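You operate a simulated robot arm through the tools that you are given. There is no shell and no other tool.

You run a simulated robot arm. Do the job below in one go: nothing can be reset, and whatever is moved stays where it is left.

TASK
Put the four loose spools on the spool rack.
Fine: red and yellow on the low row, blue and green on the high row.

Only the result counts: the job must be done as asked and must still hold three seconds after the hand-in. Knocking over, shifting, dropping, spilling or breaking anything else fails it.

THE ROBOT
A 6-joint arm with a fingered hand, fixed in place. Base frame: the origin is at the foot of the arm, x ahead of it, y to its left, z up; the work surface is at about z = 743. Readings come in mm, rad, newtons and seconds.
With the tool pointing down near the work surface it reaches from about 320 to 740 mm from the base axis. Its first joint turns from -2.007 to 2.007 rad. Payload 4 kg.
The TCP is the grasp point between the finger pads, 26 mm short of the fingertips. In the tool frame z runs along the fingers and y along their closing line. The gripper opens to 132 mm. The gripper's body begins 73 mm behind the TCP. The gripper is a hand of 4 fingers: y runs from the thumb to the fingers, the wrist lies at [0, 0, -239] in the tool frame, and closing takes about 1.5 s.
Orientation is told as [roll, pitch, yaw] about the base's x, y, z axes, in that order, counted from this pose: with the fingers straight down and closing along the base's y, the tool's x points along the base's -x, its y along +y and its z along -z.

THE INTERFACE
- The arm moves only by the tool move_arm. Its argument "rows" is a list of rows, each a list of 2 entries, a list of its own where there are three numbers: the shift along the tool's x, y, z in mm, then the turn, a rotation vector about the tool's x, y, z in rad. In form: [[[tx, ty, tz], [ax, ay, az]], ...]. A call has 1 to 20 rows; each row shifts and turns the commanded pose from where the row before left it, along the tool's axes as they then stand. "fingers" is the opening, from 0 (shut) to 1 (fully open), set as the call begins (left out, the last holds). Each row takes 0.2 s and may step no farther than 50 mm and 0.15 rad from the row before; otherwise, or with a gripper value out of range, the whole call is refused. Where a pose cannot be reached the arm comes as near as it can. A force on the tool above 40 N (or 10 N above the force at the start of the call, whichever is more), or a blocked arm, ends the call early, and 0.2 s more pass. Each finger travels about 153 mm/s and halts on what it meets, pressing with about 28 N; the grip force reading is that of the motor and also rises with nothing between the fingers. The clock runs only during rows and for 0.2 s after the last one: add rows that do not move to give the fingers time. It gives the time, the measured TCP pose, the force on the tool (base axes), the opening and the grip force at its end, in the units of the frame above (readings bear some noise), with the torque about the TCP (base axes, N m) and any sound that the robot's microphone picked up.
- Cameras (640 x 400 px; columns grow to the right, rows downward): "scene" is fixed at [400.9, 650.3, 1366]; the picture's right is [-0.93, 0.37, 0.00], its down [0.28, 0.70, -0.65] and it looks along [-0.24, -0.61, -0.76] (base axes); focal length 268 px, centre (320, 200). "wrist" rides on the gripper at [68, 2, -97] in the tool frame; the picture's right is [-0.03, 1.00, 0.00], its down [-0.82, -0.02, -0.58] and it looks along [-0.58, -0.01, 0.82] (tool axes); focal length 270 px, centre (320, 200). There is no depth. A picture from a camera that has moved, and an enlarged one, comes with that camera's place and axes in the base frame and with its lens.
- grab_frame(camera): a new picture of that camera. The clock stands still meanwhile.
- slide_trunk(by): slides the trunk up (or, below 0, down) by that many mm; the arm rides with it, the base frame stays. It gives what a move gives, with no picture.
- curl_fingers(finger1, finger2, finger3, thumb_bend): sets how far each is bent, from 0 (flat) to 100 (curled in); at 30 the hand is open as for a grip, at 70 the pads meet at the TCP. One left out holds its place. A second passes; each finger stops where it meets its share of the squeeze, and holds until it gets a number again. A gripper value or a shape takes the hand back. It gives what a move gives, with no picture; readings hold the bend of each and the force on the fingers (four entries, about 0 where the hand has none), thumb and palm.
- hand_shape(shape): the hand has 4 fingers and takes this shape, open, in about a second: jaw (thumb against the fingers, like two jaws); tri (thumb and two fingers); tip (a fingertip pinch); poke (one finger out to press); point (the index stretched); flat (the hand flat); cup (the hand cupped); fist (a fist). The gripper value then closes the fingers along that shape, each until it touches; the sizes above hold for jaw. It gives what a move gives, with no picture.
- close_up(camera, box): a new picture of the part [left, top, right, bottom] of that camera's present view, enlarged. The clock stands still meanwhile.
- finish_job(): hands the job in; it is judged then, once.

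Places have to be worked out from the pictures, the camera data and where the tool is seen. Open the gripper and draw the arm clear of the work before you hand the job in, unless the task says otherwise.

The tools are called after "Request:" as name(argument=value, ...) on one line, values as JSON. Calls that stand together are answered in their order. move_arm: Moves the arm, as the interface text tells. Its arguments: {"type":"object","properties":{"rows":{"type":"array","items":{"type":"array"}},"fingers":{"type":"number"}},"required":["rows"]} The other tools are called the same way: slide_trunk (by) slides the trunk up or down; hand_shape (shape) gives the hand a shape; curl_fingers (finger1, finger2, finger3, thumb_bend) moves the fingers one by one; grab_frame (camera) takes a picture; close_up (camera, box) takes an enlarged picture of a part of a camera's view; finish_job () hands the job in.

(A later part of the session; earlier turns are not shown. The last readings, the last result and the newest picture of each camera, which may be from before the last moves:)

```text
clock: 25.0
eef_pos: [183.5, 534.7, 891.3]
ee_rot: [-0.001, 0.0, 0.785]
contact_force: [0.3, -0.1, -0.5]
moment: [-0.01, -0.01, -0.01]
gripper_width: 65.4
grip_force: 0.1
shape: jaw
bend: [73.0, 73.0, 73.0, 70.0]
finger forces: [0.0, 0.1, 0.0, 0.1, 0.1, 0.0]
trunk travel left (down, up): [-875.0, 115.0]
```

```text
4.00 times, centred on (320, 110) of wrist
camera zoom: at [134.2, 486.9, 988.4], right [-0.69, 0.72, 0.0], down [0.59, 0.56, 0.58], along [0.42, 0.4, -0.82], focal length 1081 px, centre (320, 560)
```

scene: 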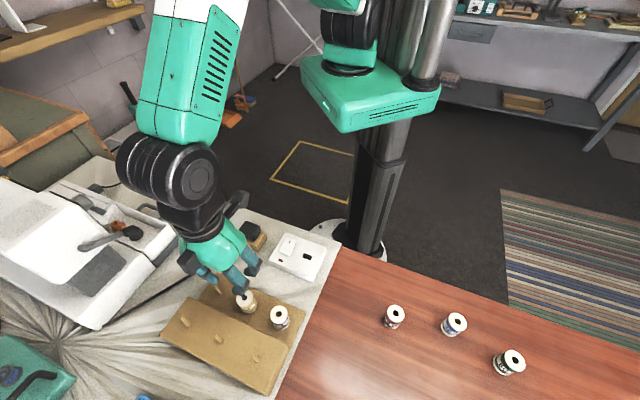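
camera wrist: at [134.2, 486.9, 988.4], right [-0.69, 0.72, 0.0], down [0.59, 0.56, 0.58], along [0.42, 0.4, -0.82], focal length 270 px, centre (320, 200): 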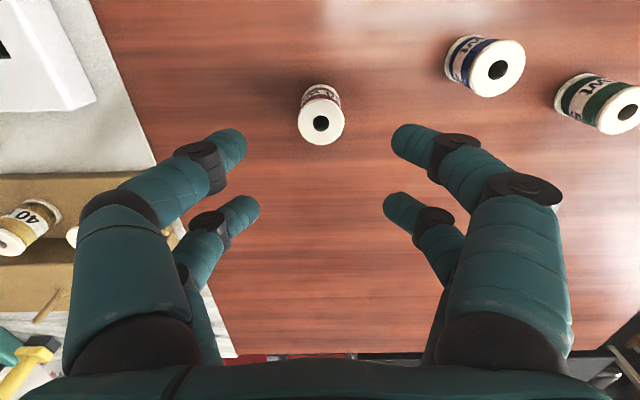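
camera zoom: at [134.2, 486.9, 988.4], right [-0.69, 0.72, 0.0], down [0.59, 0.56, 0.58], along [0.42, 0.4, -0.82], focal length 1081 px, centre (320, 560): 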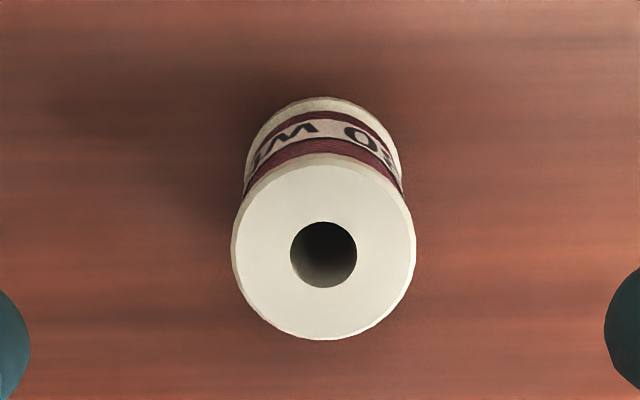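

Red is within a millimetre of where I want it relative to the TCP. I'll descend to z ≈ 774.5 and close.

Request:
move_arm(rows=[[[-0.5, 0.4, 0], [0, 0, 0]], [[0, 0, 30], [0, 0, 0]], [[0, 0, 30], [0, 0, 0]], [[0, 0, 30], [0, 0, 0]], [[0, 0, 14], [0, 0, 0]], [[0, 0, 13], [0, 0, 0]], [[0, 0, 0], [0, 0, 0]]])

Request:
grab_frame(camera="wrist")

Request:
move_arm(rows=[[[0, 0, 0], [0, 0, 0]], [[0, 0, 0], [0, 0, 0]], [[0, 0, 0], [0, 0, 0]], [[0, 0, 0], [0, 0, 0]], [[0, 0, 0], [0, 0, 0]], [[0, 0, 0], [0, 0, 0]], [[0, 0, 0], [0, 0, 0]], [[0, 0, 0], [0, 0, 0]]], fingers=0)

Request:
grab_frame(camera="wrist")

```text
clock: 26.6
eef_pos: [183.3, 535.3, 776.7]
ee_rot: [-0.001, 0.0, 0.785]
contact_force: [1.0, -0.4, -0.3]
moment: [-0.01, 0.01, 0.01]
gripper_width: 65.3
grip_force: 0.1
shape: jaw
bend: [73.0, 73.0, 73.0, 70.0]
finger forces: [0.1, 0.0, 0.0, 0.0, 0.0, 0.0]
trunk travel left (down, up): [-875.0, 115.0]
```

```text
taken
camera wrist: at [134.0, 487.7, 872.3], right [-0.69, 0.72, 0.0], down [0.59, 0.56, 0.58], along [0.42, 0.4, -0.82], focal length 270 px, centre (320, 200)
```

wrist: 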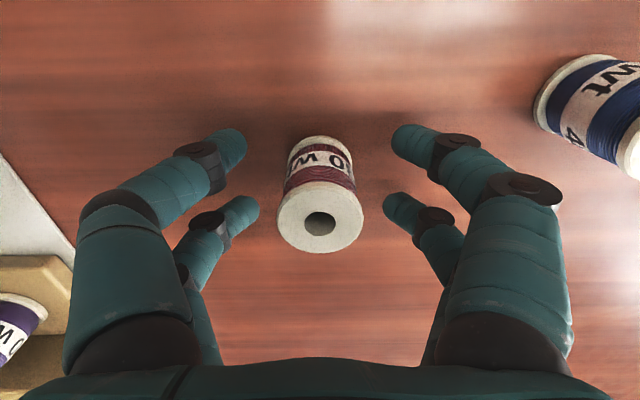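

```text
clock: 28.4
eef_pos: [183.3, 534.6, 776.1]
ee_rot: [0.0, -0.001, 0.785]
contact_force: [0.8, -0.8, 0.4]
moment: [0.01, -0.05, -0.01]
gripper_width: 8.0
grip_force: 27.6
shape: jaw
bend: [72.0, 72.0, 72.0, 71.0]
finger forces: [25.6, 27.3, 27.0, 0.1, 22.3, 0.0]
trunk travel left (down, up): [-875.0, 115.0]
```

```text
taken
camera wrist: at [134.1, 487.6, 872.6], right [-0.69, 0.72, 0.0], down [0.59, 0.56, 0.58], along [0.42, 0.4, -0.82], focal length 270 px, centre (320, 200)
```

wrist: 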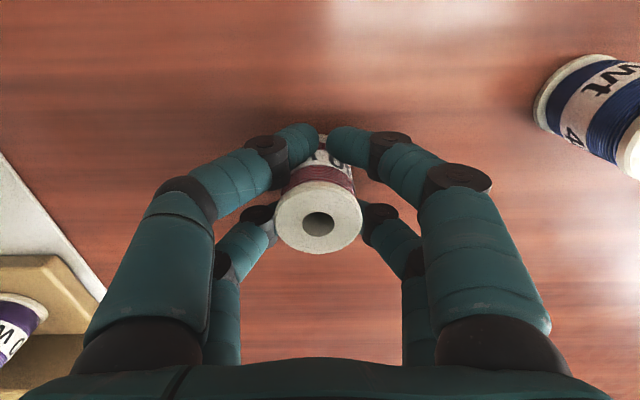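

Red is gripped at a width of 8.0. I'll lift it and carry it to a hover over low peg 1, with TCP target (524.9, 340, 950).

Request:
move_arm(rows=[[[0, 0, -15], [0, 0, 0]], [[0, 0, -40], [0, 0, 0]], [[0, 0, -40], [0, 0, 0]], [[0, 0, -40], [0, 0, 0]], [[0, 0, -40], [0, 0, 0]], [[0, 0, 0], [0, 0, 0]]])

Request:
move_arm(rows=[[[-10.39, -37.87, 0], [0, 0, 0]], [[-10.39, -37.87, 0], [0, 0, 0]], [[-10.39, -37.87, 0], [0, 0, 0]], [[-10.39, -37.87, 0], [0, 0, 0]], [[-10.39, -37.87, 0], [0, 0, 0]], [[-10.39, -37.87, 0], [0, 0, 0]], [[-10.39, -37.87, 0], [0, 0, 0]], [[-10.39, -37.87, 0], [0, 0, 0]], [[-10.39, -37.87, 0], [0, 0, 0]], [[-10.39, -37.87, 0], [0, 0, 0]], [[0, 0, 0], [0, 0, 0]], [[0, 0, 0], [0, 0, 0]]])

Request:
grab_frame(camera="wrist")

Request:
close_up(camera="wrist", box=[250, 160, 390, 260])

Request:
close_up(camera="wrist", box=[260, 60, 400, 160])

```text
clock: 29.8
eef_pos: [182.2, 533.9, 949.2]
ee_rot: [-0.001, 0.001, 0.785]
contact_force: [0.8, 0.4, -0.6]
moment: [-0.01, 0.04, 0.01]
gripper_width: 7.5
grip_force: 27.6
shape: jaw
bend: [72.0, 72.0, 72.0, 71.0]
finger forces: [28.5, 30.0, 28.1, 0.2, 23.0, 0.0]
trunk travel left (down, up): [-875.0, 115.0]
```

```text
clock: 32.4
eef_pos: [523.3, 338.8, 950.6]
ee_rot: [0.0, -0.001, 0.786]
contact_force: [0.5, 0.6, -0.1]
moment: [0.0, 0.02, 0.02]
gripper_width: 7.3
grip_force: 27.9
shape: jaw
bend: [72.0, 72.0, 72.0, 71.0]
finger forces: [29.5, 30.7, 28.7, 0.0, 23.1, 0.1]
trunk travel left (down, up): [-875.0, 115.0]
```

```text
taken
camera wrist: at [473.5, 292.6, 1046.9], right [-0.69, 0.72, 0.0], down [0.59, 0.56, 0.58], along [0.42, 0.4, -0.82], focal length 270 px, centre (320, 200)
```

wrist: 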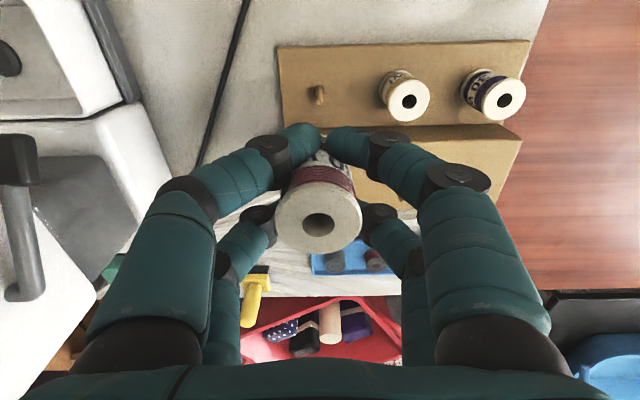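

```text
4.00 times, centred on (320, 210) of wrist
camera zoom: at [473.5, 292.6, 1046.9], right [-0.69, 0.72, 0.0], down [0.59, 0.56, 0.58], along [0.42, 0.4, -0.82], focal length 1081 px, centre (320, 160)
```

zoom: 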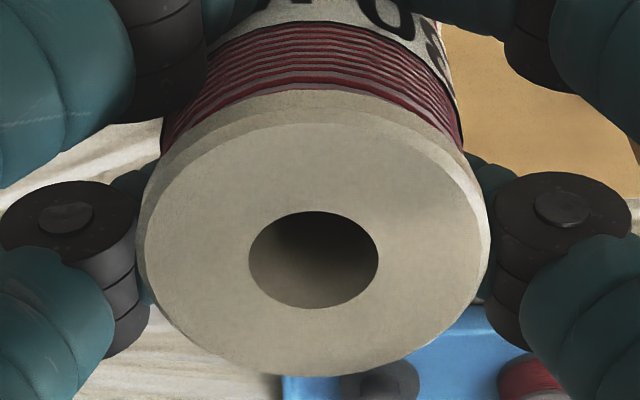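

```text
4.00 times, centred on (330, 110) of wrist
camera zoom: at [473.5, 292.6, 1046.9], right [-0.69, 0.72, 0.0], down [0.59, 0.56, 0.58], along [0.42, 0.4, -0.82], focal length 1081 px, centre (280, 560)
```

zoom: 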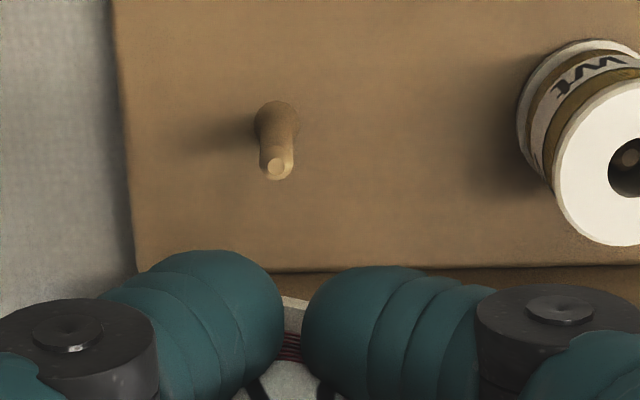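

The peg tip at tool (-1.8, -0.5) coincides with red's axis at (-1.9, -0.45), so no shift is needed. I'll lower to just above the tip and then go slowly.

Request:
move_arm(rows=[[[0, 0, 40], [0, 0, 0]], [[0, 0, 40], [0, 0, 0]], [[0, 0, 32], [0, 0, 0]], [[0, 0, 0], [0, 0, 0]], [[0, 0, 4], [0, 0, 0]], [[0, 0, 4], [0, 0, 0]], [[0, 0, 3], [0, 0, 0]], [[0, 0, 3], [0, 0, 0]], [[0, 0, 3], [0, 0, 0]]])

Request:
close_up(camera="wrist", box=[230, 60, 440, 260])

```text
clock: 34.4
eef_pos: [525.0, 340.4, 820.7]
ee_rot: [0.001, 0.0, 0.786]
contact_force: [-0.6, -0.1, -0.2]
moment: [0.0, 0.05, 0.0]
gripper_width: 7.2
grip_force: 28.5
shape: jaw
bend: [72.0, 72.0, 72.0, 71.0]
finger forces: [31.0, 31.9, 29.4, 0.1, 23.8, 0.0]
trunk travel left (down, up): [-875.0, 115.0]
```

```text
2.00 times, centred on (335, 160) of wrist
camera zoom: at [475.6, 293.8, 917.8], right [-0.69, 0.72, 0.0], down [0.59, 0.56, 0.58], along [0.42, 0.4, -0.82], focal length 541 px, centre (290, 280)
```

zoom: 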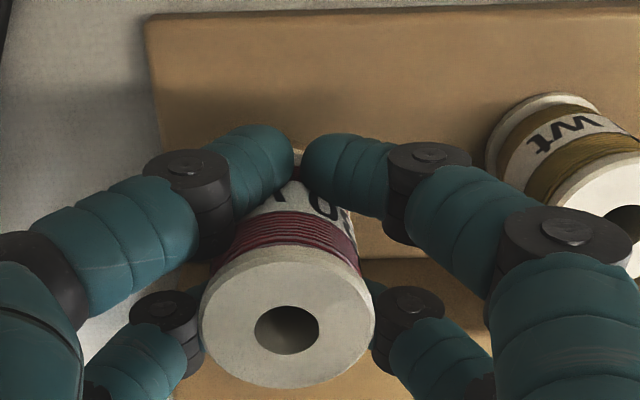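

No contact at 820.7 and the alignment still looks right. I'll continue slowly.

Request:
move_arm(rows=[[[0, 0, 3], [0, 0, 0]], [[0, 0, 3], [0, 0, 0]], [[0, 0, 3], [0, 0, 0]], [[0, 0, 3], [0, 0, 0]]])

Request:
move_arm(rows=[[[0, 0, 3], [0, 0, 0]], [[0, 0, 3], [0, 0, 0]], [[0, 0, 3], [0, 0, 0]], [[0, 0, 3], [0, 0, 0]]])

```text
clock: 35.4
eef_pos: [524.7, 339.7, 808.1]
ee_rot: [0.001, 0.0, 0.785]
contact_force: [-2.6, 0.3, -0.1]
moment: [-0.01, 0.09, 0.01]
gripper_width: 7.0
grip_force: 27.9
shape: jaw
bend: [72.0, 72.0, 72.0, 71.0]
finger forces: [32.3, 31.8, 28.7, 0.1, 24.0, 0.0]
trunk travel left (down, up): [-875.0, 115.0]
```

```text
clock: 36.4
eef_pos: [524.3, 341.6, 797.9]
ee_rot: [-0.002, 0.003, 0.786]
contact_force: [-5.9, -0.3, 2.4]
moment: [-0.01, 0.13, 0.01]
gripper_width: 7.0
grip_force: 27.5
shape: jaw
bend: [72.0, 72.0, 72.0, 71.0]
finger forces: [34.1, 32.7, 27.9, 0.0, 24.1, 0.1]
trunk travel left (down, up): [-875.0, 115.0]
```

The peg is in the bore but is pushing sideways (-5.9 N in x), so I'll ease about 1 mm toward -x and carry on down gently.

Request:
move_arm(rows=[[[0.8, 0.8, 0], [0, 0, 0]], [[0, 0, 2], [0, 0, 0]], [[0, 0, 2], [0, 0, 0]]])

Request:
move_arm(rows=[[[0, 0, 1], [0, 0, 0]], [[0, 0, 1], [0, 0, 0]]])

```text
clock: 37.2
eef_pos: [525.0, 342.0, 793.3]
ee_rot: [-0.002, 0.0, 0.786]
contact_force: [-2.2, -0.4, 0.1]
moment: [0.0, 0.02, -0.01]
gripper_width: 5.8
grip_force: 27.9
shape: jaw
bend: [72.0, 72.0, 72.0, 73.0]
finger forces: [35.5, 30.9, 35.3, 0.0, 22.9, 0.1]
trunk travel left (down, up): [-875.0, 115.0]
```

```text
clock: 37.8
eef_pos: [525.0, 340.2, 791.3]
ee_rot: [0.001, -0.002, 0.784]
contact_force: [-2.8, -0.3, 3.2]
moment: [0.02, 0.02, 0.01]
gripper_width: 5.7
grip_force: 27.7
shape: jaw
bend: [72.0, 72.0, 72.0, 73.0]
finger forces: [35.7, 31.1, 35.5, 0.0, 23.4, 0.0]
trunk travel left (down, up): [-875.0, 115.0]
```

Side force has dropped to about 2–3 N. A couple of millimetres more should seat it.

Request:
move_arm(rows=[[[0, 0, 1], [0, 0, 0]], [[0, 0, 1], [0, 0, 0]]])

Request:
grab_frame(camera="wrist")

```text
clock: 38.4
eef_pos: [523.8, 342.1, 790.6]
ee_rot: [0.0, -0.005, 0.786]
contact_force: [-2.1, -0.1, 15.8]
moment: [0.23, -0.04, -0.01]
gripper_width: 5.8
grip_force: 28.2
shape: jaw
bend: [72.0, 72.0, 72.0, 73.0]
finger forces: [37.0, 32.8, 37.2, 0.1, 24.8, 0.0]
trunk travel left (down, up): [-875.0, 115.0]
```

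```text
taken
camera wrist: at [474.7, 293.6, 887.4], right [-0.69, 0.72, 0.0], down [0.59, 0.56, 0.58], along [0.42, 0.4, -0.81], focal length 270 px, centre (320, 200)
```

wrist: 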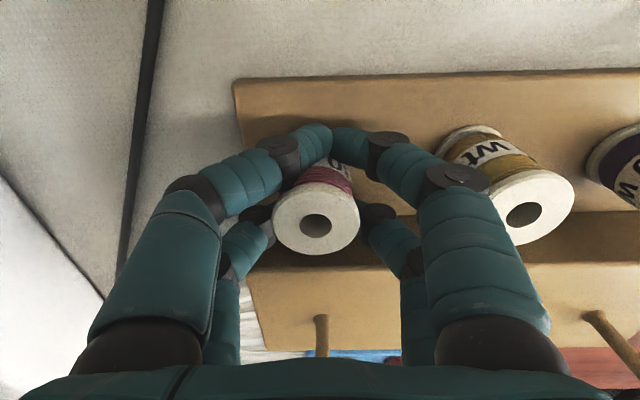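

Red is seated with 15.8 N of contact. I'll relieve 1 mm, open to about 30 mm, and look.

Request:
move_arm(rows=[[[0, 0, -1], [0, 0, 0]], [[0, 0, 0], [0, 0, 0]]])

Request:
move_arm(rows=[[[0, 0, 0], [0, 0, 0]], [[0, 0, 0], [0, 0, 0]], [[0, 0, 0], [0, 0, 0]], [[0, 0, 0], [0, 0, 0]]], fingers=0.24)

Request:
grab_frame(camera="wrist")

```text
clock: 39.0
eef_pos: [523.8, 341.0, 790.4]
ee_rot: [0.001, -0.003, 0.785]
contact_force: [2.8, 3.5, 14.0]
moment: [0.3, -0.17, -0.02]
gripper_width: 5.7
grip_force: 28.4
shape: jaw
bend: [72.0, 72.0, 72.0, 73.0]
finger forces: [34.4, 33.9, 37.7, 0.0, 24.7, 0.0]
trunk travel left (down, up): [-875.0, 115.0]
```

```text
clock: 40.0
eef_pos: [522.4, 341.1, 789.3]
ee_rot: [-0.002, -0.001, 0.786]
contact_force: [-0.4, 0.3, -0.1]
moment: [-0.02, 0.0, -0.01]
gripper_width: 31.7
grip_force: 0.1
shape: jaw
bend: [73.0, 73.0, 73.0, 70.0]
finger forces: [0.1, 0.0, 0.0, 0.0, 0.1, 0.0]
trunk travel left (down, up): [-875.0, 115.0]
```

```text
taken
camera wrist: at [474.5, 293.4, 886.4], right [-0.69, 0.72, 0.0], down [0.59, 0.56, 0.58], along [0.42, 0.4, -0.82], focal length 270 px, centre (320, 200)
```

wrist: 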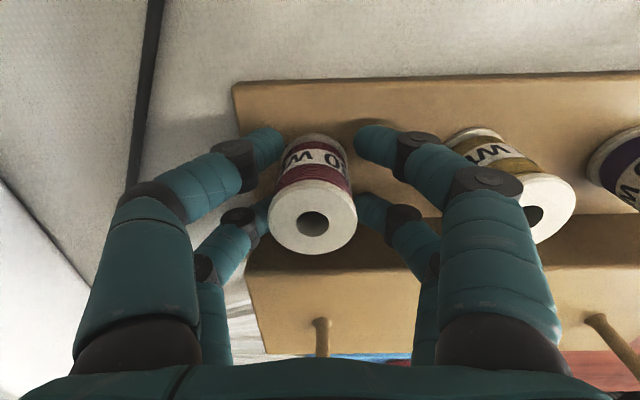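

Red is released but sits about 2–3 mm off-centre between the fingers. I'll shift the hand -2 mm in y and rise straight up, then look.

Request:
move_arm(rows=[[[0, -2.2, 0], [0, 0, 0]], [[0, 0, -6], [0, 0, 0]], [[0, 0, -10], [0, 0, 0]], [[0, 0, -15], [0, 0, 0]], [[0, 0, -25], [0, 0, 0]], [[0, 0, -40], [0, 0, 0]], [[0, 0, -47], [0, 0, 0]], [[0, 0, 0], [0, 0, 0]]])

Request:
grab_frame(camera="wrist")

Request:
close_up(camera="wrist", box=[250, 50, 550, 220])

```text
clock: 41.8
eef_pos: [525.1, 340.4, 933.7]
ee_rot: [0.001, 0.001, 0.783]
contact_force: [0.0, 0.2, 0.4]
moment: [0.01, 0.03, 0.0]
gripper_width: 31.3
grip_force: 0.0
shape: jaw
bend: [73.0, 73.0, 73.0, 70.0]
finger forces: [0.0, 0.0, 0.0, 0.0, 0.0, 0.1]
trunk travel left (down, up): [-875.0, 115.0]
```

```text
taken
camera wrist: at [476.0, 292.6, 1030.2], right [-0.69, 0.72, 0.0], down [0.59, 0.56, 0.58], along [0.42, 0.4, -0.82], focal length 270 px, centre (320, 200)
```

wrist: 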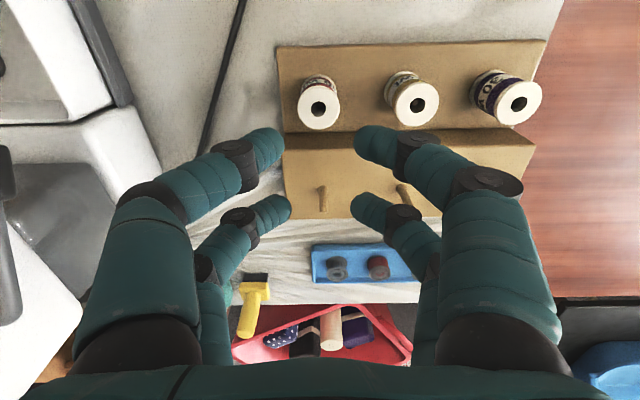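

```text
2.13 times, centred on (400, 135) of wrist
camera zoom: at [476.0, 292.6, 1030.2], right [-0.69, 0.72, 0.0], down [0.59, 0.56, 0.58], along [0.42, 0.4, -0.82], focal length 577 px, centre (149, 339)
```

zoom: 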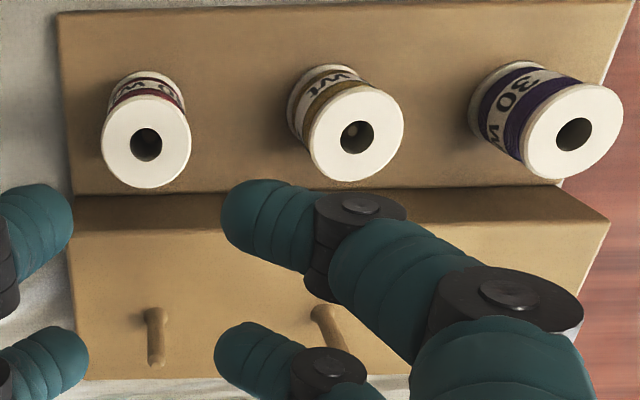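

The low row is complete: red, yellow and purple. Blue is estimated at (77,597), so I'll travel there with the hand half open and look.

Request:
move_arm(rows=[[[11.44, 41.48, 0], [0, 0, 0]], [[11.44, 41.48, 0], [0, 0, 0]], [[11.44, 41.48, 0], [0, 0, 0]], [[11.44, 41.48, 0], [0, 0, 0]], [[11.44, 41.48, 0], [0, 0, 0]], [[11.44, 41.48, 0], [0, 0, 0]], [[11.44, 41.48, 0], [0, 0, 0]], [[11.44, 41.48, 0], [0, 0, 0]], [[11.44, 41.48, 0], [0, 0, 0]], [[11.44, 41.48, 0], [0, 0, 0]], [[11.44, 41.48, 0], [0, 0, 0]], [[11.44, 41.48, 0], [0, 0, 0]], [[0, 0, 41], [0, 0, 0]], [[0, 0, 0], [0, 0, 0]], [[0, 0, 0], [0, 0, 0]]], fingers=0.5)

Request:
grab_frame(camera="wrist")

Request:
close_up(camera="wrist", box=[260, 60, 380, 160])

```text
clock: 45.0
eef_pos: [75.3, 594.4, 891.2]
ee_rot: [0.0, -0.001, 0.785]
contact_force: [-0.1, -0.1, 0.2]
moment: [-0.01, 0.0, 0.0]
gripper_width: 65.4
grip_force: 0.0
shape: jaw
bend: [73.0, 73.0, 73.0, 70.0]
finger forces: [0.0, 0.0, 0.1, 0.0, 0.0, 0.1]
trunk travel left (down, up): [-875.0, 115.0]
```

```text
taken
camera wrist: at [27.1, 547.1, 987.2], right [-0.69, 0.72, 0.0], down [0.59, 0.56, 0.58], along [0.42, 0.4, -0.82], focal length 270 px, centre (320, 200)
```

wrist: 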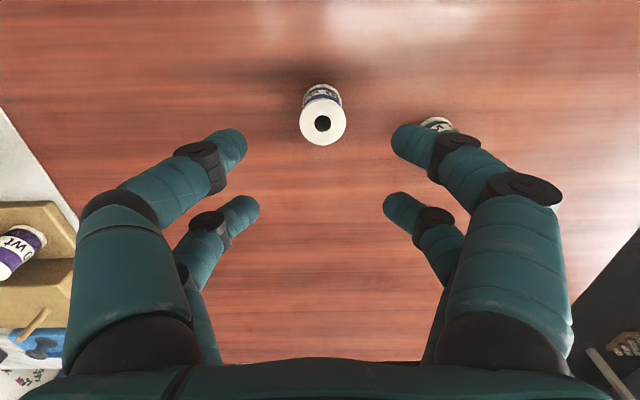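

```text
4.00 times, centred on (320, 110) of wrist
camera zoom: at [27.1, 547.1, 987.2], right [-0.69, 0.72, 0.0], down [0.59, 0.56, 0.58], along [0.42, 0.4, -0.82], focal length 1081 px, centre (320, 560)
```

zoom: 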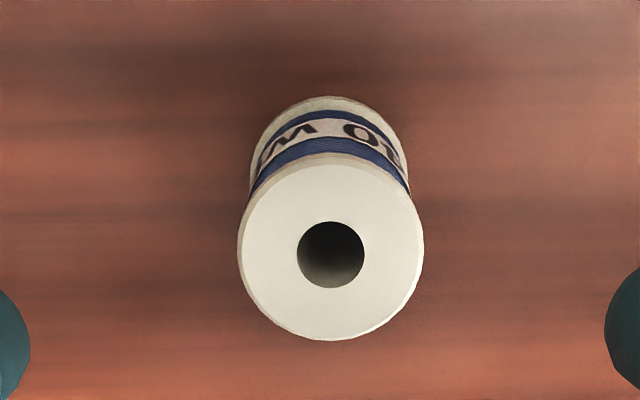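

Blue is nearly centred, about 1.8 mm off in y. I'll correct, descend and close.

Request:
move_arm(rows=[[[-0.5, 1.8, 0], [0, 0, 0]], [[0, 0, 30], [0, 0, 0]], [[0, 0, 30], [0, 0, 0]], [[0, 0, 30], [0, 0, 0]], [[0, 0, 14], [0, 0, 0]], [[0, 0, 12.5], [0, 0, 0]], [[0, 0, 0], [0, 0, 0]]])

Request:
grab_frame(camera="wrist")

Request:
move_arm(rows=[[[0, 0, 0], [0, 0, 0]], [[0, 0, 0], [0, 0, 0]], [[0, 0, 0], [0, 0, 0]], [[0, 0, 0], [0, 0, 0]], [[0, 0, 0], [0, 0, 0]], [[0, 0, 0], [0, 0, 0]], [[0, 0, 0], [0, 0, 0]], [[0, 0, 0], [0, 0, 0]]], fingers=0)

Request:
grab_frame(camera="wrist")

```text
clock: 46.6
eef_pos: [76.3, 596.4, 776.2]
ee_rot: [0.0, 0.0, 0.784]
contact_force: [-0.1, 0.6, -0.2]
moment: [-0.04, -0.01, 0.0]
gripper_width: 65.7
grip_force: 0.1
shape: jaw
bend: [73.0, 73.0, 73.0, 70.0]
finger forces: [0.0, 0.0, 0.1, 0.0, 0.1, 0.0]
trunk travel left (down, up): [-875.0, 115.0]
```

```text
taken
camera wrist: at [27.6, 548.7, 872.7], right [-0.69, 0.72, 0.0], down [0.59, 0.56, 0.58], along [0.42, 0.4, -0.82], focal length 270 px, centre (320, 200)
```

wrist: 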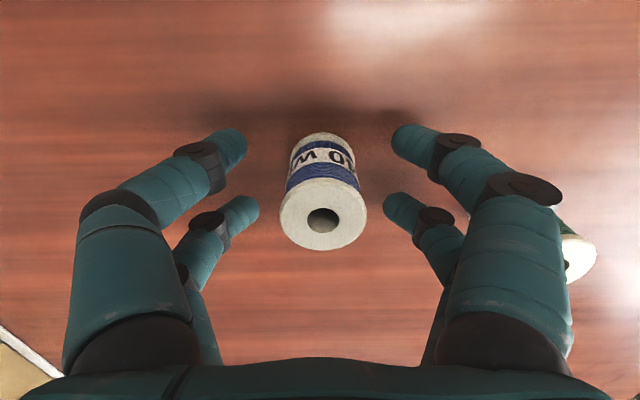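

```text
clock: 48.4
eef_pos: [76.1, 595.2, 776.4]
ee_rot: [0.0, 0.0, 0.786]
contact_force: [0.8, 0.5, -0.2]
moment: [0.0, 0.02, 0.0]
gripper_width: 9.1
grip_force: 28.2
shape: jaw
bend: [72.0, 72.0, 72.0, 71.0]
finger forces: [28.1, 26.9, 25.6, 0.1, 23.6, 0.0]
trunk travel left (down, up): [-875.0, 115.0]
```

```text
taken
camera wrist: at [27.5, 548.7, 872.9], right [-0.69, 0.72, 0.0], down [0.59, 0.56, 0.58], along [0.42, 0.4, -0.82], focal length 270 px, centre (320, 200)
```

wrist: 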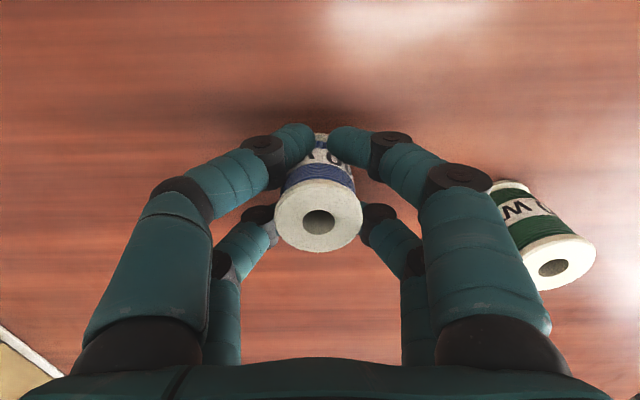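

Blue is gripped. I'll lift to TCP z ≈ 990 and carry it to a hover over the far high-row peg, high 1, at about (585.5, 400).

Request:
move_arm(rows=[[[0, 0, -15], [0, 0, 0]], [[0, 0, -40], [0, 0, 0]], [[0, 0, -40], [0, 0, 0]], [[0, 0, -40], [0, 0, 0]], [[0, 0, -40], [0, 0, 0]], [[0, 0, -40], [0, 0, 0]], [[0, 0, 0], [0, 0, 0]]])

Request:
move_arm(rows=[[[-16.88, -38.38, 0], [0, 0, 0]], [[-16.88, -38.38, 0], [0, 0, 0]], [[-16.88, -38.38, 0], [0, 0, 0]], [[-16.88, -38.38, 0], [0, 0, 0]], [[-16.88, -38.38, 0], [0, 0, 0]], [[-16.88, -38.38, 0], [0, 0, 0]], [[-16.88, -38.38, 0], [0, 0, 0]], [[-16.88, -38.38, 0], [0, 0, 0]], [[-16.88, -38.38, 0], [0, 0, 0]], [[-16.88, -38.38, 0], [0, 0, 0]], [[-16.88, -38.38, 0], [0, 0, 0]], [[-16.88, -38.38, 0], [0, 0, 0]], [[-16.88, -38.38, 0], [0, 0, 0]], [[0, 0, 0], [0, 0, 0]], [[0, 0, 0], [0, 0, 0]]])

Request:
grab_frame(camera="wrist")

Request:
close_up(camera="wrist", box=[250, 160, 390, 260])

Request:
close_up(camera="wrist", box=[260, 60, 400, 160])

```text
clock: 50.0
eef_pos: [76.6, 595.8, 991.6]
ee_rot: [0.001, 0.0, 0.786]
contact_force: [0.1, 1.2, -0.7]
moment: [0.01, -0.02, 0.02]
gripper_width: 8.5
grip_force: 28.2
shape: jaw
bend: [72.0, 72.0, 72.0, 71.0]
finger forces: [32.8, 32.2, 26.4, 0.0, 24.7, 0.0]
trunk travel left (down, up): [-875.0, 115.0]
```

```text
clock: 53.2
eef_pos: [582.8, 399.4, 991.6]
ee_rot: [0.002, 0.001, 0.786]
contact_force: [-0.8, 0.4, 0.4]
moment: [0.0, 0.0, -0.03]
gripper_width: 8.3
grip_force: 28.3
shape: jaw
bend: [72.0, 72.0, 72.0, 71.0]
finger forces: [35.3, 35.2, 27.2, 0.0, 25.1, 0.0]
trunk travel left (down, up): [-875.0, 115.0]
```

```text
taken
camera wrist: at [534.6, 352.2, 1087.6], right [-0.69, 0.72, 0.0], down [0.59, 0.56, 0.58], along [0.42, 0.4, -0.82], focal length 270 px, centre (320, 200)
```

wrist: 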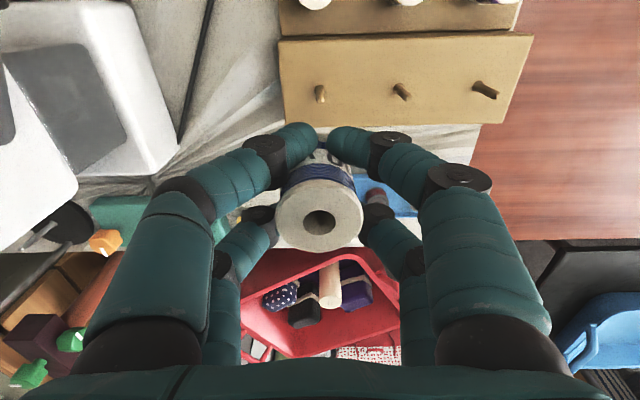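

```text
4.00 times, centred on (320, 210) of wrist
camera zoom: at [534.6, 352.2, 1087.6], right [-0.69, 0.72, 0.0], down [0.59, 0.56, 0.58], along [0.42, 0.4, -0.82], focal length 1081 px, centre (320, 160)
```

zoom: 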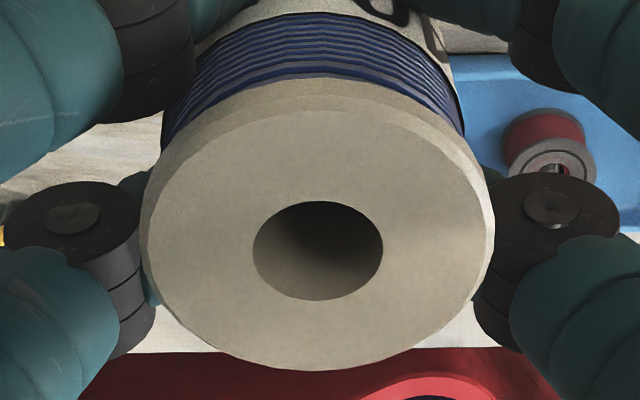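

```text
4.00 times, centred on (330, 110) of wrist
camera zoom: at [534.6, 352.2, 1087.6], right [-0.69, 0.72, 0.0], down [0.59, 0.56, 0.58], along [0.42, 0.4, -0.82], focal length 1081 px, centre (280, 560)
```

zoom: 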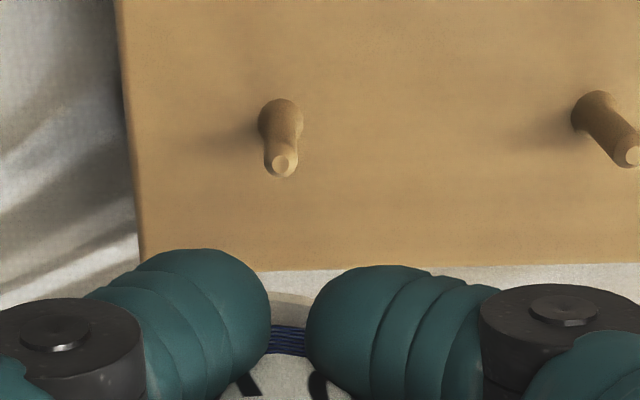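

The peg tip is at tool (-1.3, 0.9) and blue's axis at (-1.4, 0). I'll shift +0.9 in y and lower, slowing down near the tip.

Request:
move_arm(rows=[[[0, 0.9, 0], [0, 0, 0]], [[0, 0, 40], [0, 0, 0]], [[0, 0, 40], [0, 0, 0]], [[0, 0, 32], [0, 0, 0]], [[0, 0, 0], [0, 0, 0]], [[0, 0, 4], [0, 0, 0]], [[0, 0, 4], [0, 0, 0]], [[0, 0, 3], [0, 0, 0]], [[0, 0, 3], [0, 0, 0]], [[0, 0, 3], [0, 0, 0]]])

Request:
close_up(camera="wrist", box=[230, 60, 440, 260])

```text
clock: 55.4
eef_pos: [583.0, 398.8, 861.0]
ee_rot: [0.001, 0.001, 0.786]
contact_force: [0.1, 0.0, 0.6]
moment: [-0.04, -0.02, -0.01]
gripper_width: 8.2
grip_force: 28.3
shape: jaw
bend: [72.0, 72.0, 72.0, 71.0]
finger forces: [36.3, 36.8, 27.9, 0.0, 26.2, 0.0]
trunk travel left (down, up): [-875.0, 115.0]
```

```text
2.00 times, centred on (335, 160) of wrist
camera zoom: at [534.2, 351.9, 957.5], right [-0.69, 0.72, 0.0], down [0.59, 0.56, 0.58], along [0.42, 0.4, -0.82], focal length 541 px, centre (290, 280)
```

zoom: 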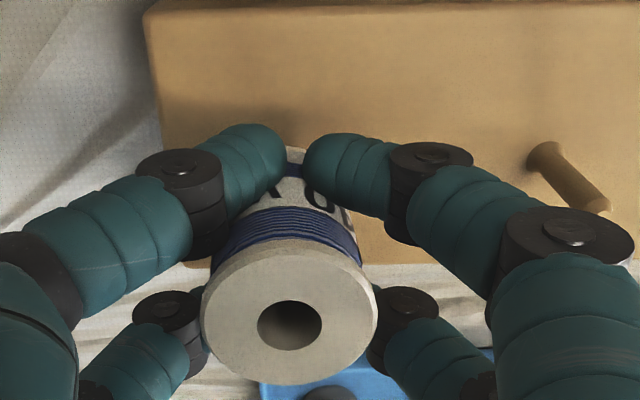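

No contact at 861. I'll continue slowly and watch for side force.

Request:
move_arm(rows=[[[0, 0, 3], [0, 0, 0]], [[0, 0, 3], [0, 0, 0]], [[0, 0, 3], [0, 0, 0]], [[0, 0, 3], [0, 0, 0]]])

Request:
move_arm(rows=[[[0, 0, 3], [0, 0, 0]], [[0, 0, 3], [0, 0, 0]], [[0, 0, 3], [0, 0, 0]]])

```text
clock: 56.4
eef_pos: [583.8, 399.3, 849.5]
ee_rot: [0.0, 0.001, 0.784]
contact_force: [0.8, -0.3, -0.1]
moment: [0.04, 0.0, 0.01]
gripper_width: 8.2
grip_force: 28.2
shape: jaw
bend: [72.0, 72.0, 72.0, 71.0]
finger forces: [36.3, 37.1, 27.7, 0.0, 26.2, 0.0]
trunk travel left (down, up): [-875.0, 115.0]
```

```text
clock: 57.2
eef_pos: [583.6, 399.6, 840.8]
ee_rot: [0.0, 0.001, 0.785]
contact_force: [0.0, -0.6, -1.3]
moment: [-0.01, -0.02, 0.0]
gripper_width: 8.0
grip_force: 28.8
shape: jaw
bend: [72.0, 72.0, 72.0, 71.0]
finger forces: [36.5, 37.2, 28.0, 0.2, 26.3, 0.1]
trunk travel left (down, up): [-875.0, 115.0]
```

The peg is in the bore with no side load at 840.8. I'll step down gently to seat it.

Request:
move_arm(rows=[[[0, 0, 2], [0, 0, 0]], [[0, 0, 2], [0, 0, 0]], [[0, 0, 2], [0, 0, 0]]])

Request:
move_arm(rows=[[[0, 0, 1.5], [0, 0, 0]], [[0, 0, 1.5], [0, 0, 0]]])

```text
clock: 58.0
eef_pos: [582.6, 399.9, 834.3]
ee_rot: [-0.002, -0.001, 0.786]
contact_force: [-0.2, -0.7, 0.4]
moment: [-0.03, 0.0, -0.02]
gripper_width: 8.2
grip_force: 27.9
shape: jaw
bend: [72.0, 72.0, 72.0, 71.0]
finger forces: [36.6, 37.3, 27.9, 0.0, 26.4, 0.0]
trunk travel left (down, up): [-875.0, 115.0]
```

```text
clock: 58.6
eef_pos: [583.7, 399.8, 832.4]
ee_rot: [0.0, 0.0, 0.786]
contact_force: [0.1, -0.4, 0.5]
moment: [-0.01, 0.03, -0.01]
gripper_width: 8.0
grip_force: 28.4
shape: jaw
bend: [72.0, 72.0, 72.0, 71.0]
finger forces: [36.8, 37.4, 28.0, 0.0, 26.4, 0.0]
trunk travel left (down, up): [-875.0, 115.0]
```

There's still no contact at 832.4, so I'll go slightly lower.

Request:
move_arm(rows=[[[0, 0, 1], [0, 0, 0]], [[0, 0, 1], [0, 0, 0]]])

Request:
move_arm(rows=[[[0, 0, 1], [0, 0, 0]], [[0, 0, 1], [0, 0, 0]]])

Request:
grab_frame(camera="wrist")

```text
clock: 59.2
eef_pos: [583.7, 399.3, 831.8]
ee_rot: [-0.001, -0.003, 0.785]
contact_force: [-1.7, -0.7, 12.2]
moment: [0.1, 0.16, -0.03]
gripper_width: 8.1
grip_force: 27.8
shape: jaw
bend: [72.0, 72.0, 72.0, 71.0]
finger forces: [40.0, 40.3, 28.0, 0.0, 27.2, 0.0]
trunk travel left (down, up): [-875.0, 115.0]
```

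```text
clock: 59.8
eef_pos: [582.4, 399.5, 830.4]
ee_rot: [-0.001, -0.007, 0.785]
contact_force: [1.0, 2.2, 20.9]
moment: [0.28, 0.08, 0.0]
gripper_width: 7.1
grip_force: 28.4
shape: jaw
bend: [72.0, 72.0, 72.0, 72.0]
finger forces: [41.8, 40.3, 37.6, 0.1, 25.3, 0.0]
trunk travel left (down, up): [-875.0, 115.0]
```

```text
taken
camera wrist: at [534.0, 352.3, 927.0], right [-0.69, 0.72, 0.0], down [0.59, 0.56, 0.58], along [0.42, 0.4, -0.81], focal length 270 px, centre (320, 200)
```

wrist: 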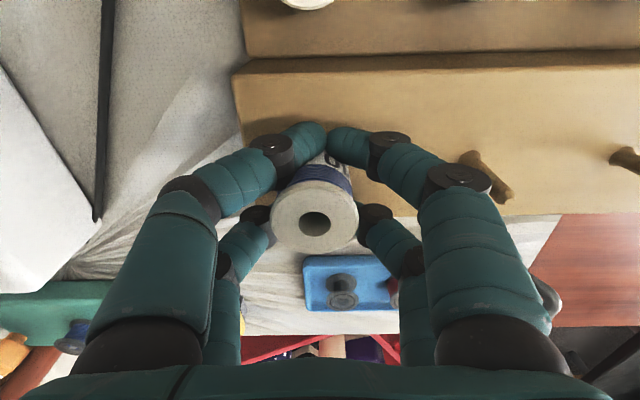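

Blue is seated with 21 N. I'll relieve 2 mm and open partway.

Request:
move_arm(rows=[[[0, 0, -2], [0, 0, 0]], [[0, 0, 0], [0, 0, 0]]])

Request:
move_arm(rows=[[[0, 0, 0], [0, 0, 0]], [[0, 0, 0], [0, 0, 0]], [[0, 0, 0], [0, 0, 0]], [[0, 0, 0], [0, 0, 0]]], fingers=0.27)

Request:
grab_frame(camera="wrist")

```text
clock: 60.4
eef_pos: [582.2, 398.1, 831.5]
ee_rot: [-0.001, -0.002, 0.785]
contact_force: [3.7, 6.4, 15.9]
moment: [0.43, -0.07, -0.07]
gripper_width: 7.2
grip_force: 28.2
shape: jaw
bend: [72.0, 72.0, 72.0, 72.0]
finger forces: [39.3, 43.5, 37.0, 0.0, 25.7, 0.0]
trunk travel left (down, up): [-875.0, 115.0]
```

```text
clock: 61.4
eef_pos: [584.1, 399.7, 827.8]
ee_rot: [0.0, 0.002, 0.783]
contact_force: [0.6, 0.2, -0.4]
moment: [0.0, 0.02, -0.05]
gripper_width: 35.5
grip_force: 0.0
shape: jaw
bend: [73.0, 73.0, 73.0, 70.0]
finger forces: [0.1, 0.1, 0.0, 0.1, 0.0, 0.0]
trunk travel left (down, up): [-875.0, 115.0]
```

```text
taken
camera wrist: at [534.1, 351.7, 926.0], right [-0.69, 0.72, 0.0], down [0.59, 0.56, 0.58], along [0.42, 0.4, -0.82], focal length 270 px, centre (320, 200)
```

wrist: 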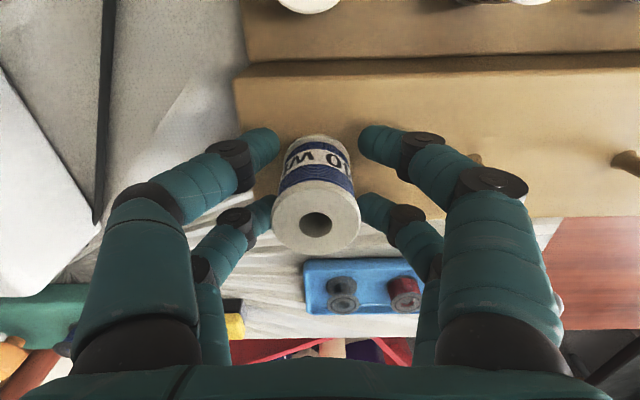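

Blue is free on its peg. I'll shift 1.2 mm to centre the hand on it, rise straight up and look.

Request:
move_arm(rows=[[[0, -1.2, 0], [0, 0, 0]], [[0, 0, -6], [0, 0, 0]], [[0, 0, -10], [0, 0, 0]], [[0, 0, -15], [0, 0, 0]], [[0, 0, -25], [0, 0, 0]], [[0, 0, -40], [0, 0, 0]], [[0, 0, -46], [0, 0, 0]], [[0, 0, 0], [0, 0, 0]]])

Request:
grab_frame(camera="wrist")

Request:
close_up(camera="wrist", box=[280, 60, 520, 160])

Request:
grab_frame(camera="scene")

```text
clock: 63.2
eef_pos: [587.1, 397.0, 969.7]
ee_rot: [-0.001, 0.002, 0.784]
contact_force: [-0.1, -0.7, 0.0]
moment: [-0.01, 0.02, 0.05]
gripper_width: 35.6
grip_force: 0.2
shape: jaw
bend: [73.0, 73.0, 73.0, 70.0]
finger forces: [0.0, 0.0, 0.0, 0.0, 0.0, 0.1]
trunk travel left (down, up): [-875.0, 115.0]
```

```text
taken
camera wrist: at [538.0, 349.9, 1066.5], right [-0.69, 0.72, 0.0], down [0.59, 0.56, 0.58], along [0.42, 0.4, -0.82], focal length 270 px, centre (320, 200)
```

wrist: 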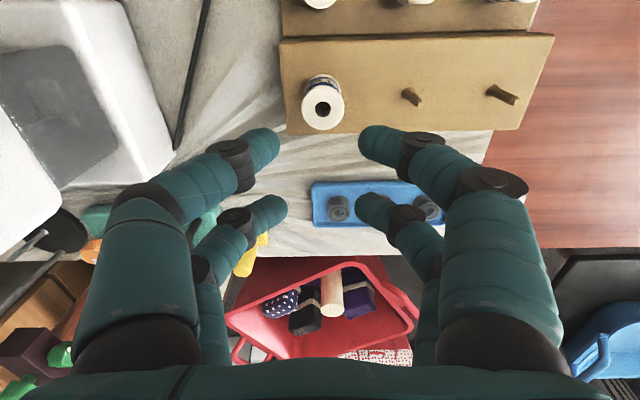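

```text
2.67 times, centred on (400, 110) of wrist
camera zoom: at [538.0, 349.9, 1066.5], right [-0.69, 0.72, 0.0], down [0.59, 0.56, 0.58], along [0.42, 0.4, -0.82], focal length 721 px, centre (107, 440)
```

zoom: 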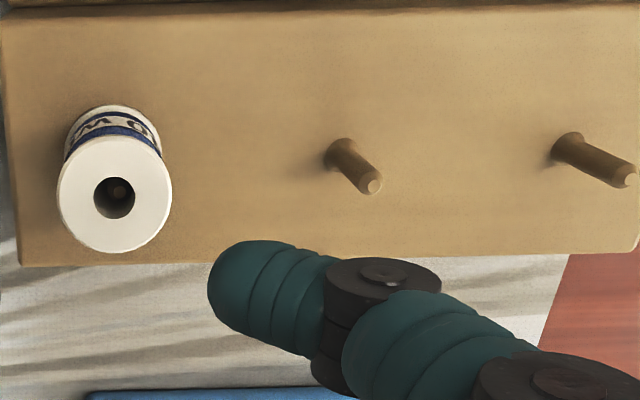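

```text
taken
```

scene: 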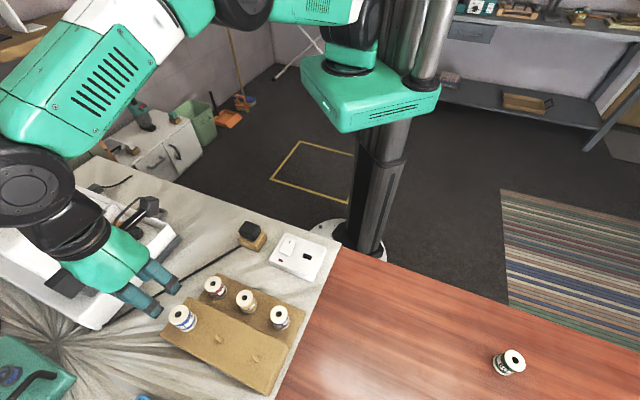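

Blue is on high peg 1, with the peg visible in the bore. The last spool, green, is at about (24.5,692), so I'll travel there with the hand half open and look.

Request:
move_arm(rows=[[[12.74, 40.37, 0], [0, 0, 0]], [[12.74, 40.37, 0], [0, 0, 0]], [[12.74, 40.37, 0], [0, 0, 0]], [[12.74, 40.37, 0], [0, 0, 0]], [[12.74, 40.37, 0], [0, 0, 0]], [[12.74, 40.37, 0], [0, 0, 0]], [[12.74, 40.37, 0], [0, 0, 0]], [[12.74, 40.37, 0], [0, 0, 0]], [[12.74, 40.37, 0], [0, 0, 0]], [[12.74, 40.37, 0], [0, 0, 0]], [[12.74, 40.37, 0], [0, 0, 0]], [[12.74, 40.37, 0], [0, 0, 0]], [[12.74, 40.37, 0], [0, 0, 0]], [[12.74, 40.37, 0], [0, 0, 0]], [[12.74, 40.37, 0], [0, 0, 0]], [[0, 0, 39], [0, 0, 0]], [[0, 0, 39], [0, 0, 0]], [[0, 0, 0], [0, 0, 0]], [[0, 0, 0], [0, 0, 0]]], fingers=0.5)

Request:
grab_frame(camera="wrist")

Request:
close_up(camera="wrist", box=[260, 60, 380, 160])

```text
clock: 67.2
eef_pos: [21.7, 692.3, 893.3]
ee_rot: [0.0, 0.0, 0.785]
contact_force: [0.1, -0.3, 1.1]
moment: [-0.02, -0.02, -0.02]
gripper_width: 65.7
grip_force: 0.0
shape: jaw
bend: [73.0, 73.0, 73.0, 70.0]
finger forces: [0.0, 0.0, 0.1, 0.0, 0.0, 0.0]
trunk travel left (down, up): [-875.0, 115.0]
```

```text
taken
camera wrist: at [-27.5, 644.7, 991.4], right [-0.69, 0.72, 0.0], down [0.59, 0.56, 0.58], along [0.42, 0.4, -0.82], focal length 270 px, centre (320, 200)
```

wrist: 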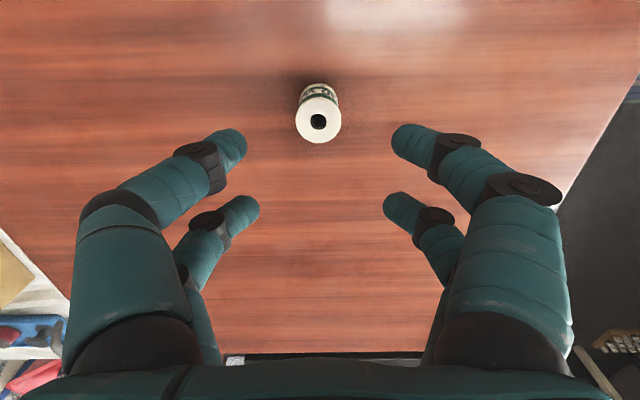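

```text
4.00 times, centred on (320, 110) of wrist
camera zoom: at [-27.5, 644.7, 991.4], right [-0.69, 0.72, 0.0], down [0.59, 0.56, 0.58], along [0.42, 0.4, -0.82], focal length 1081 px, centre (320, 560)
```

zoom: 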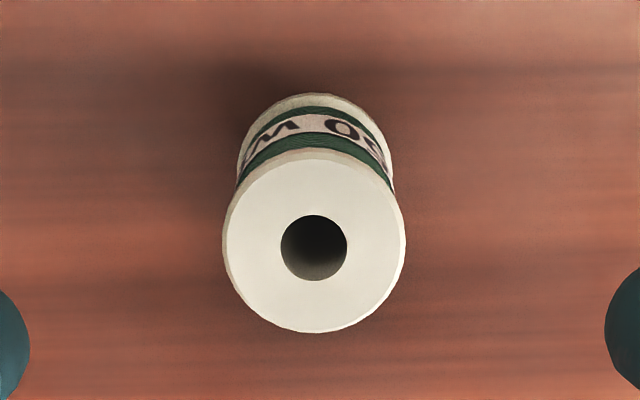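

Green is centred to about 1 mm. I'll correct, descend to z ≈ 776 and close.

Request:
move_arm(rows=[[[0, -1.1, 0], [0, 0, 0]], [[0, 0, 30], [0, 0, 0]], [[0, 0, 30], [0, 0, 0]], [[0, 0, 30], [0, 0, 0]], [[0, 0, 14], [0, 0, 0]], [[0, 0, 13.5], [0, 0, 0]], [[0, 0, 0], [0, 0, 0]]])

Request:
grab_frame(camera="wrist")

Request:
move_arm(rows=[[[0, 0, 0], [0, 0, 0]], [[0, 0, 0], [0, 0, 0]], [[0, 0, 0], [0, 0, 0]], [[0, 0, 0], [0, 0, 0]], [[0, 0, 0], [0, 0, 0]], [[0, 0, 0], [0, 0, 0]], [[0, 0, 0], [0, 0, 0]], [[0, 0, 0], [0, 0, 0]]], fingers=0)

Request:
grab_frame(camera="wrist")

```text
clock: 68.8
eef_pos: [22.2, 676.5, 778.5]
ee_rot: [-0.001, 0.0, 0.785]
contact_force: [0.0, -0.4, 0.5]
moment: [0.02, 0.03, -0.02]
gripper_width: 65.6
grip_force: 0.0
shape: jaw
bend: [73.0, 73.0, 73.0, 70.0]
finger forces: [0.0, 0.0, 0.0, 0.1, 0.1, 0.1]
out of reach, approached as far as the arm can: row 2, 4, 6
trunk travel left (down, up): [-875.0, 115.0]
```

```text
taken
camera wrist: at [-27.4, 629.2, 876.0], right [-0.69, 0.72, 0.0], down [0.59, 0.56, 0.58], along [0.42, 0.4, -0.82], focal length 270 px, centre (320, 200)
```

wrist: 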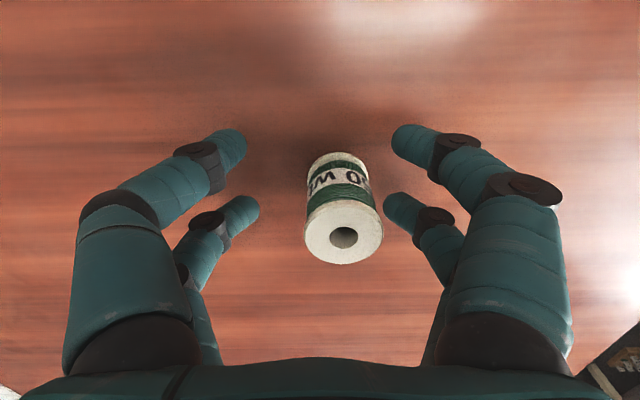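

```text
clock: 70.6
eef_pos: [21.8, 676.3, 779.1]
ee_rot: [0.001, 0.0, 0.784]
contact_force: [-0.1, -0.1, -0.5]
moment: [0.03, -0.02, 0.03]
gripper_width: 0.2
grip_force: 28.3
shape: jaw
bend: [62.0, 73.0, 73.0, 70.0]
finger forces: [0.0, 22.8, 23.3, 0.1, 0.0, 0.0]
trunk travel left (down, up): [-875.0, 115.0]
```

```text
taken
camera wrist: at [-27.3, 629.3, 876.1], right [-0.69, 0.72, 0.0], down [0.59, 0.56, 0.58], along [0.42, 0.4, -0.82], focal length 270 px, centre (320, 200)
```

wrist: 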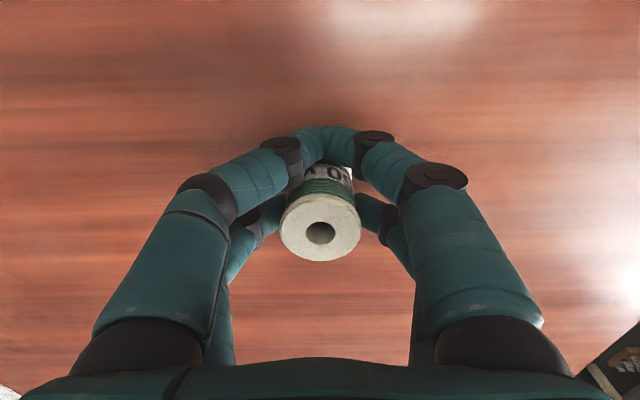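

The arm ran out of reach at y ≈ 676, short of green at 692, and the fingers closed on empty space beside the spool. I'll reopen and check whether green was disturbed.

Request:
move_arm(rows=[[[0, 0, 0], [0, 0, 0]], [[0, 0, 0], [0, 0, 0]], [[0, 0, 0], [0, 0, 0]], [[0, 0, 0], [0, 0, 0]]], fingers=0.5)

Request:
grab_frame(camera="wrist")

Request:
grab_frame(camera="scene")

```text
clock: 71.6
eef_pos: [22.0, 677.3, 779.4]
ee_rot: [0.0, 0.0, 0.784]
contact_force: [0.3, 1.1, 0.3]
moment: [0.01, -0.01, 0.02]
gripper_width: 65.3
grip_force: 0.0
shape: jaw
bend: [73.0, 73.0, 73.0, 70.0]
finger forces: [0.0, 0.0, 0.0, 0.1, 0.0, 0.0]
trunk travel left (down, up): [-875.0, 115.0]
```

```text
taken
camera wrist: at [-27.3, 629.3, 876.1], right [-0.69, 0.72, 0.0], down [0.59, 0.56, 0.58], along [0.42, 0.4, -0.82], focal length 270 px, centre (320, 200)
```

wrist: 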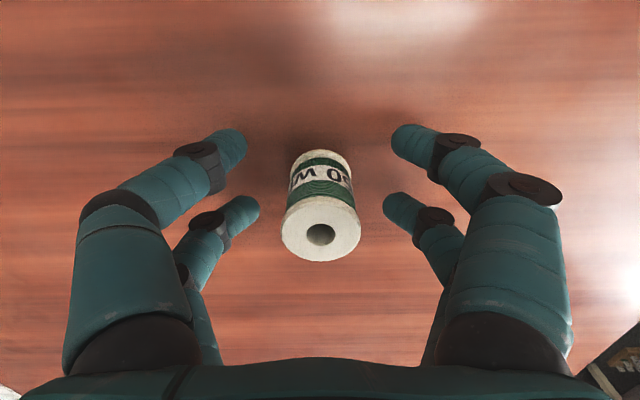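

```text
taken
```

scene: 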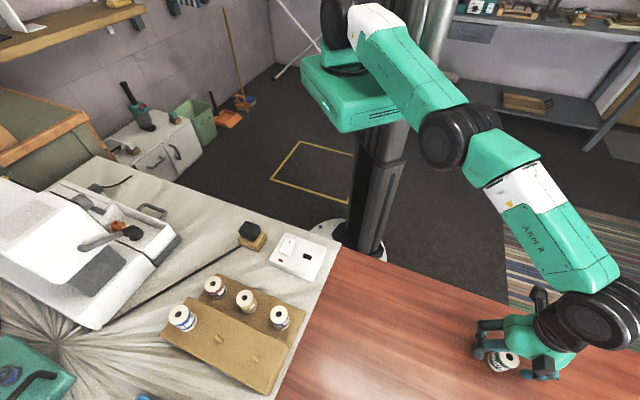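

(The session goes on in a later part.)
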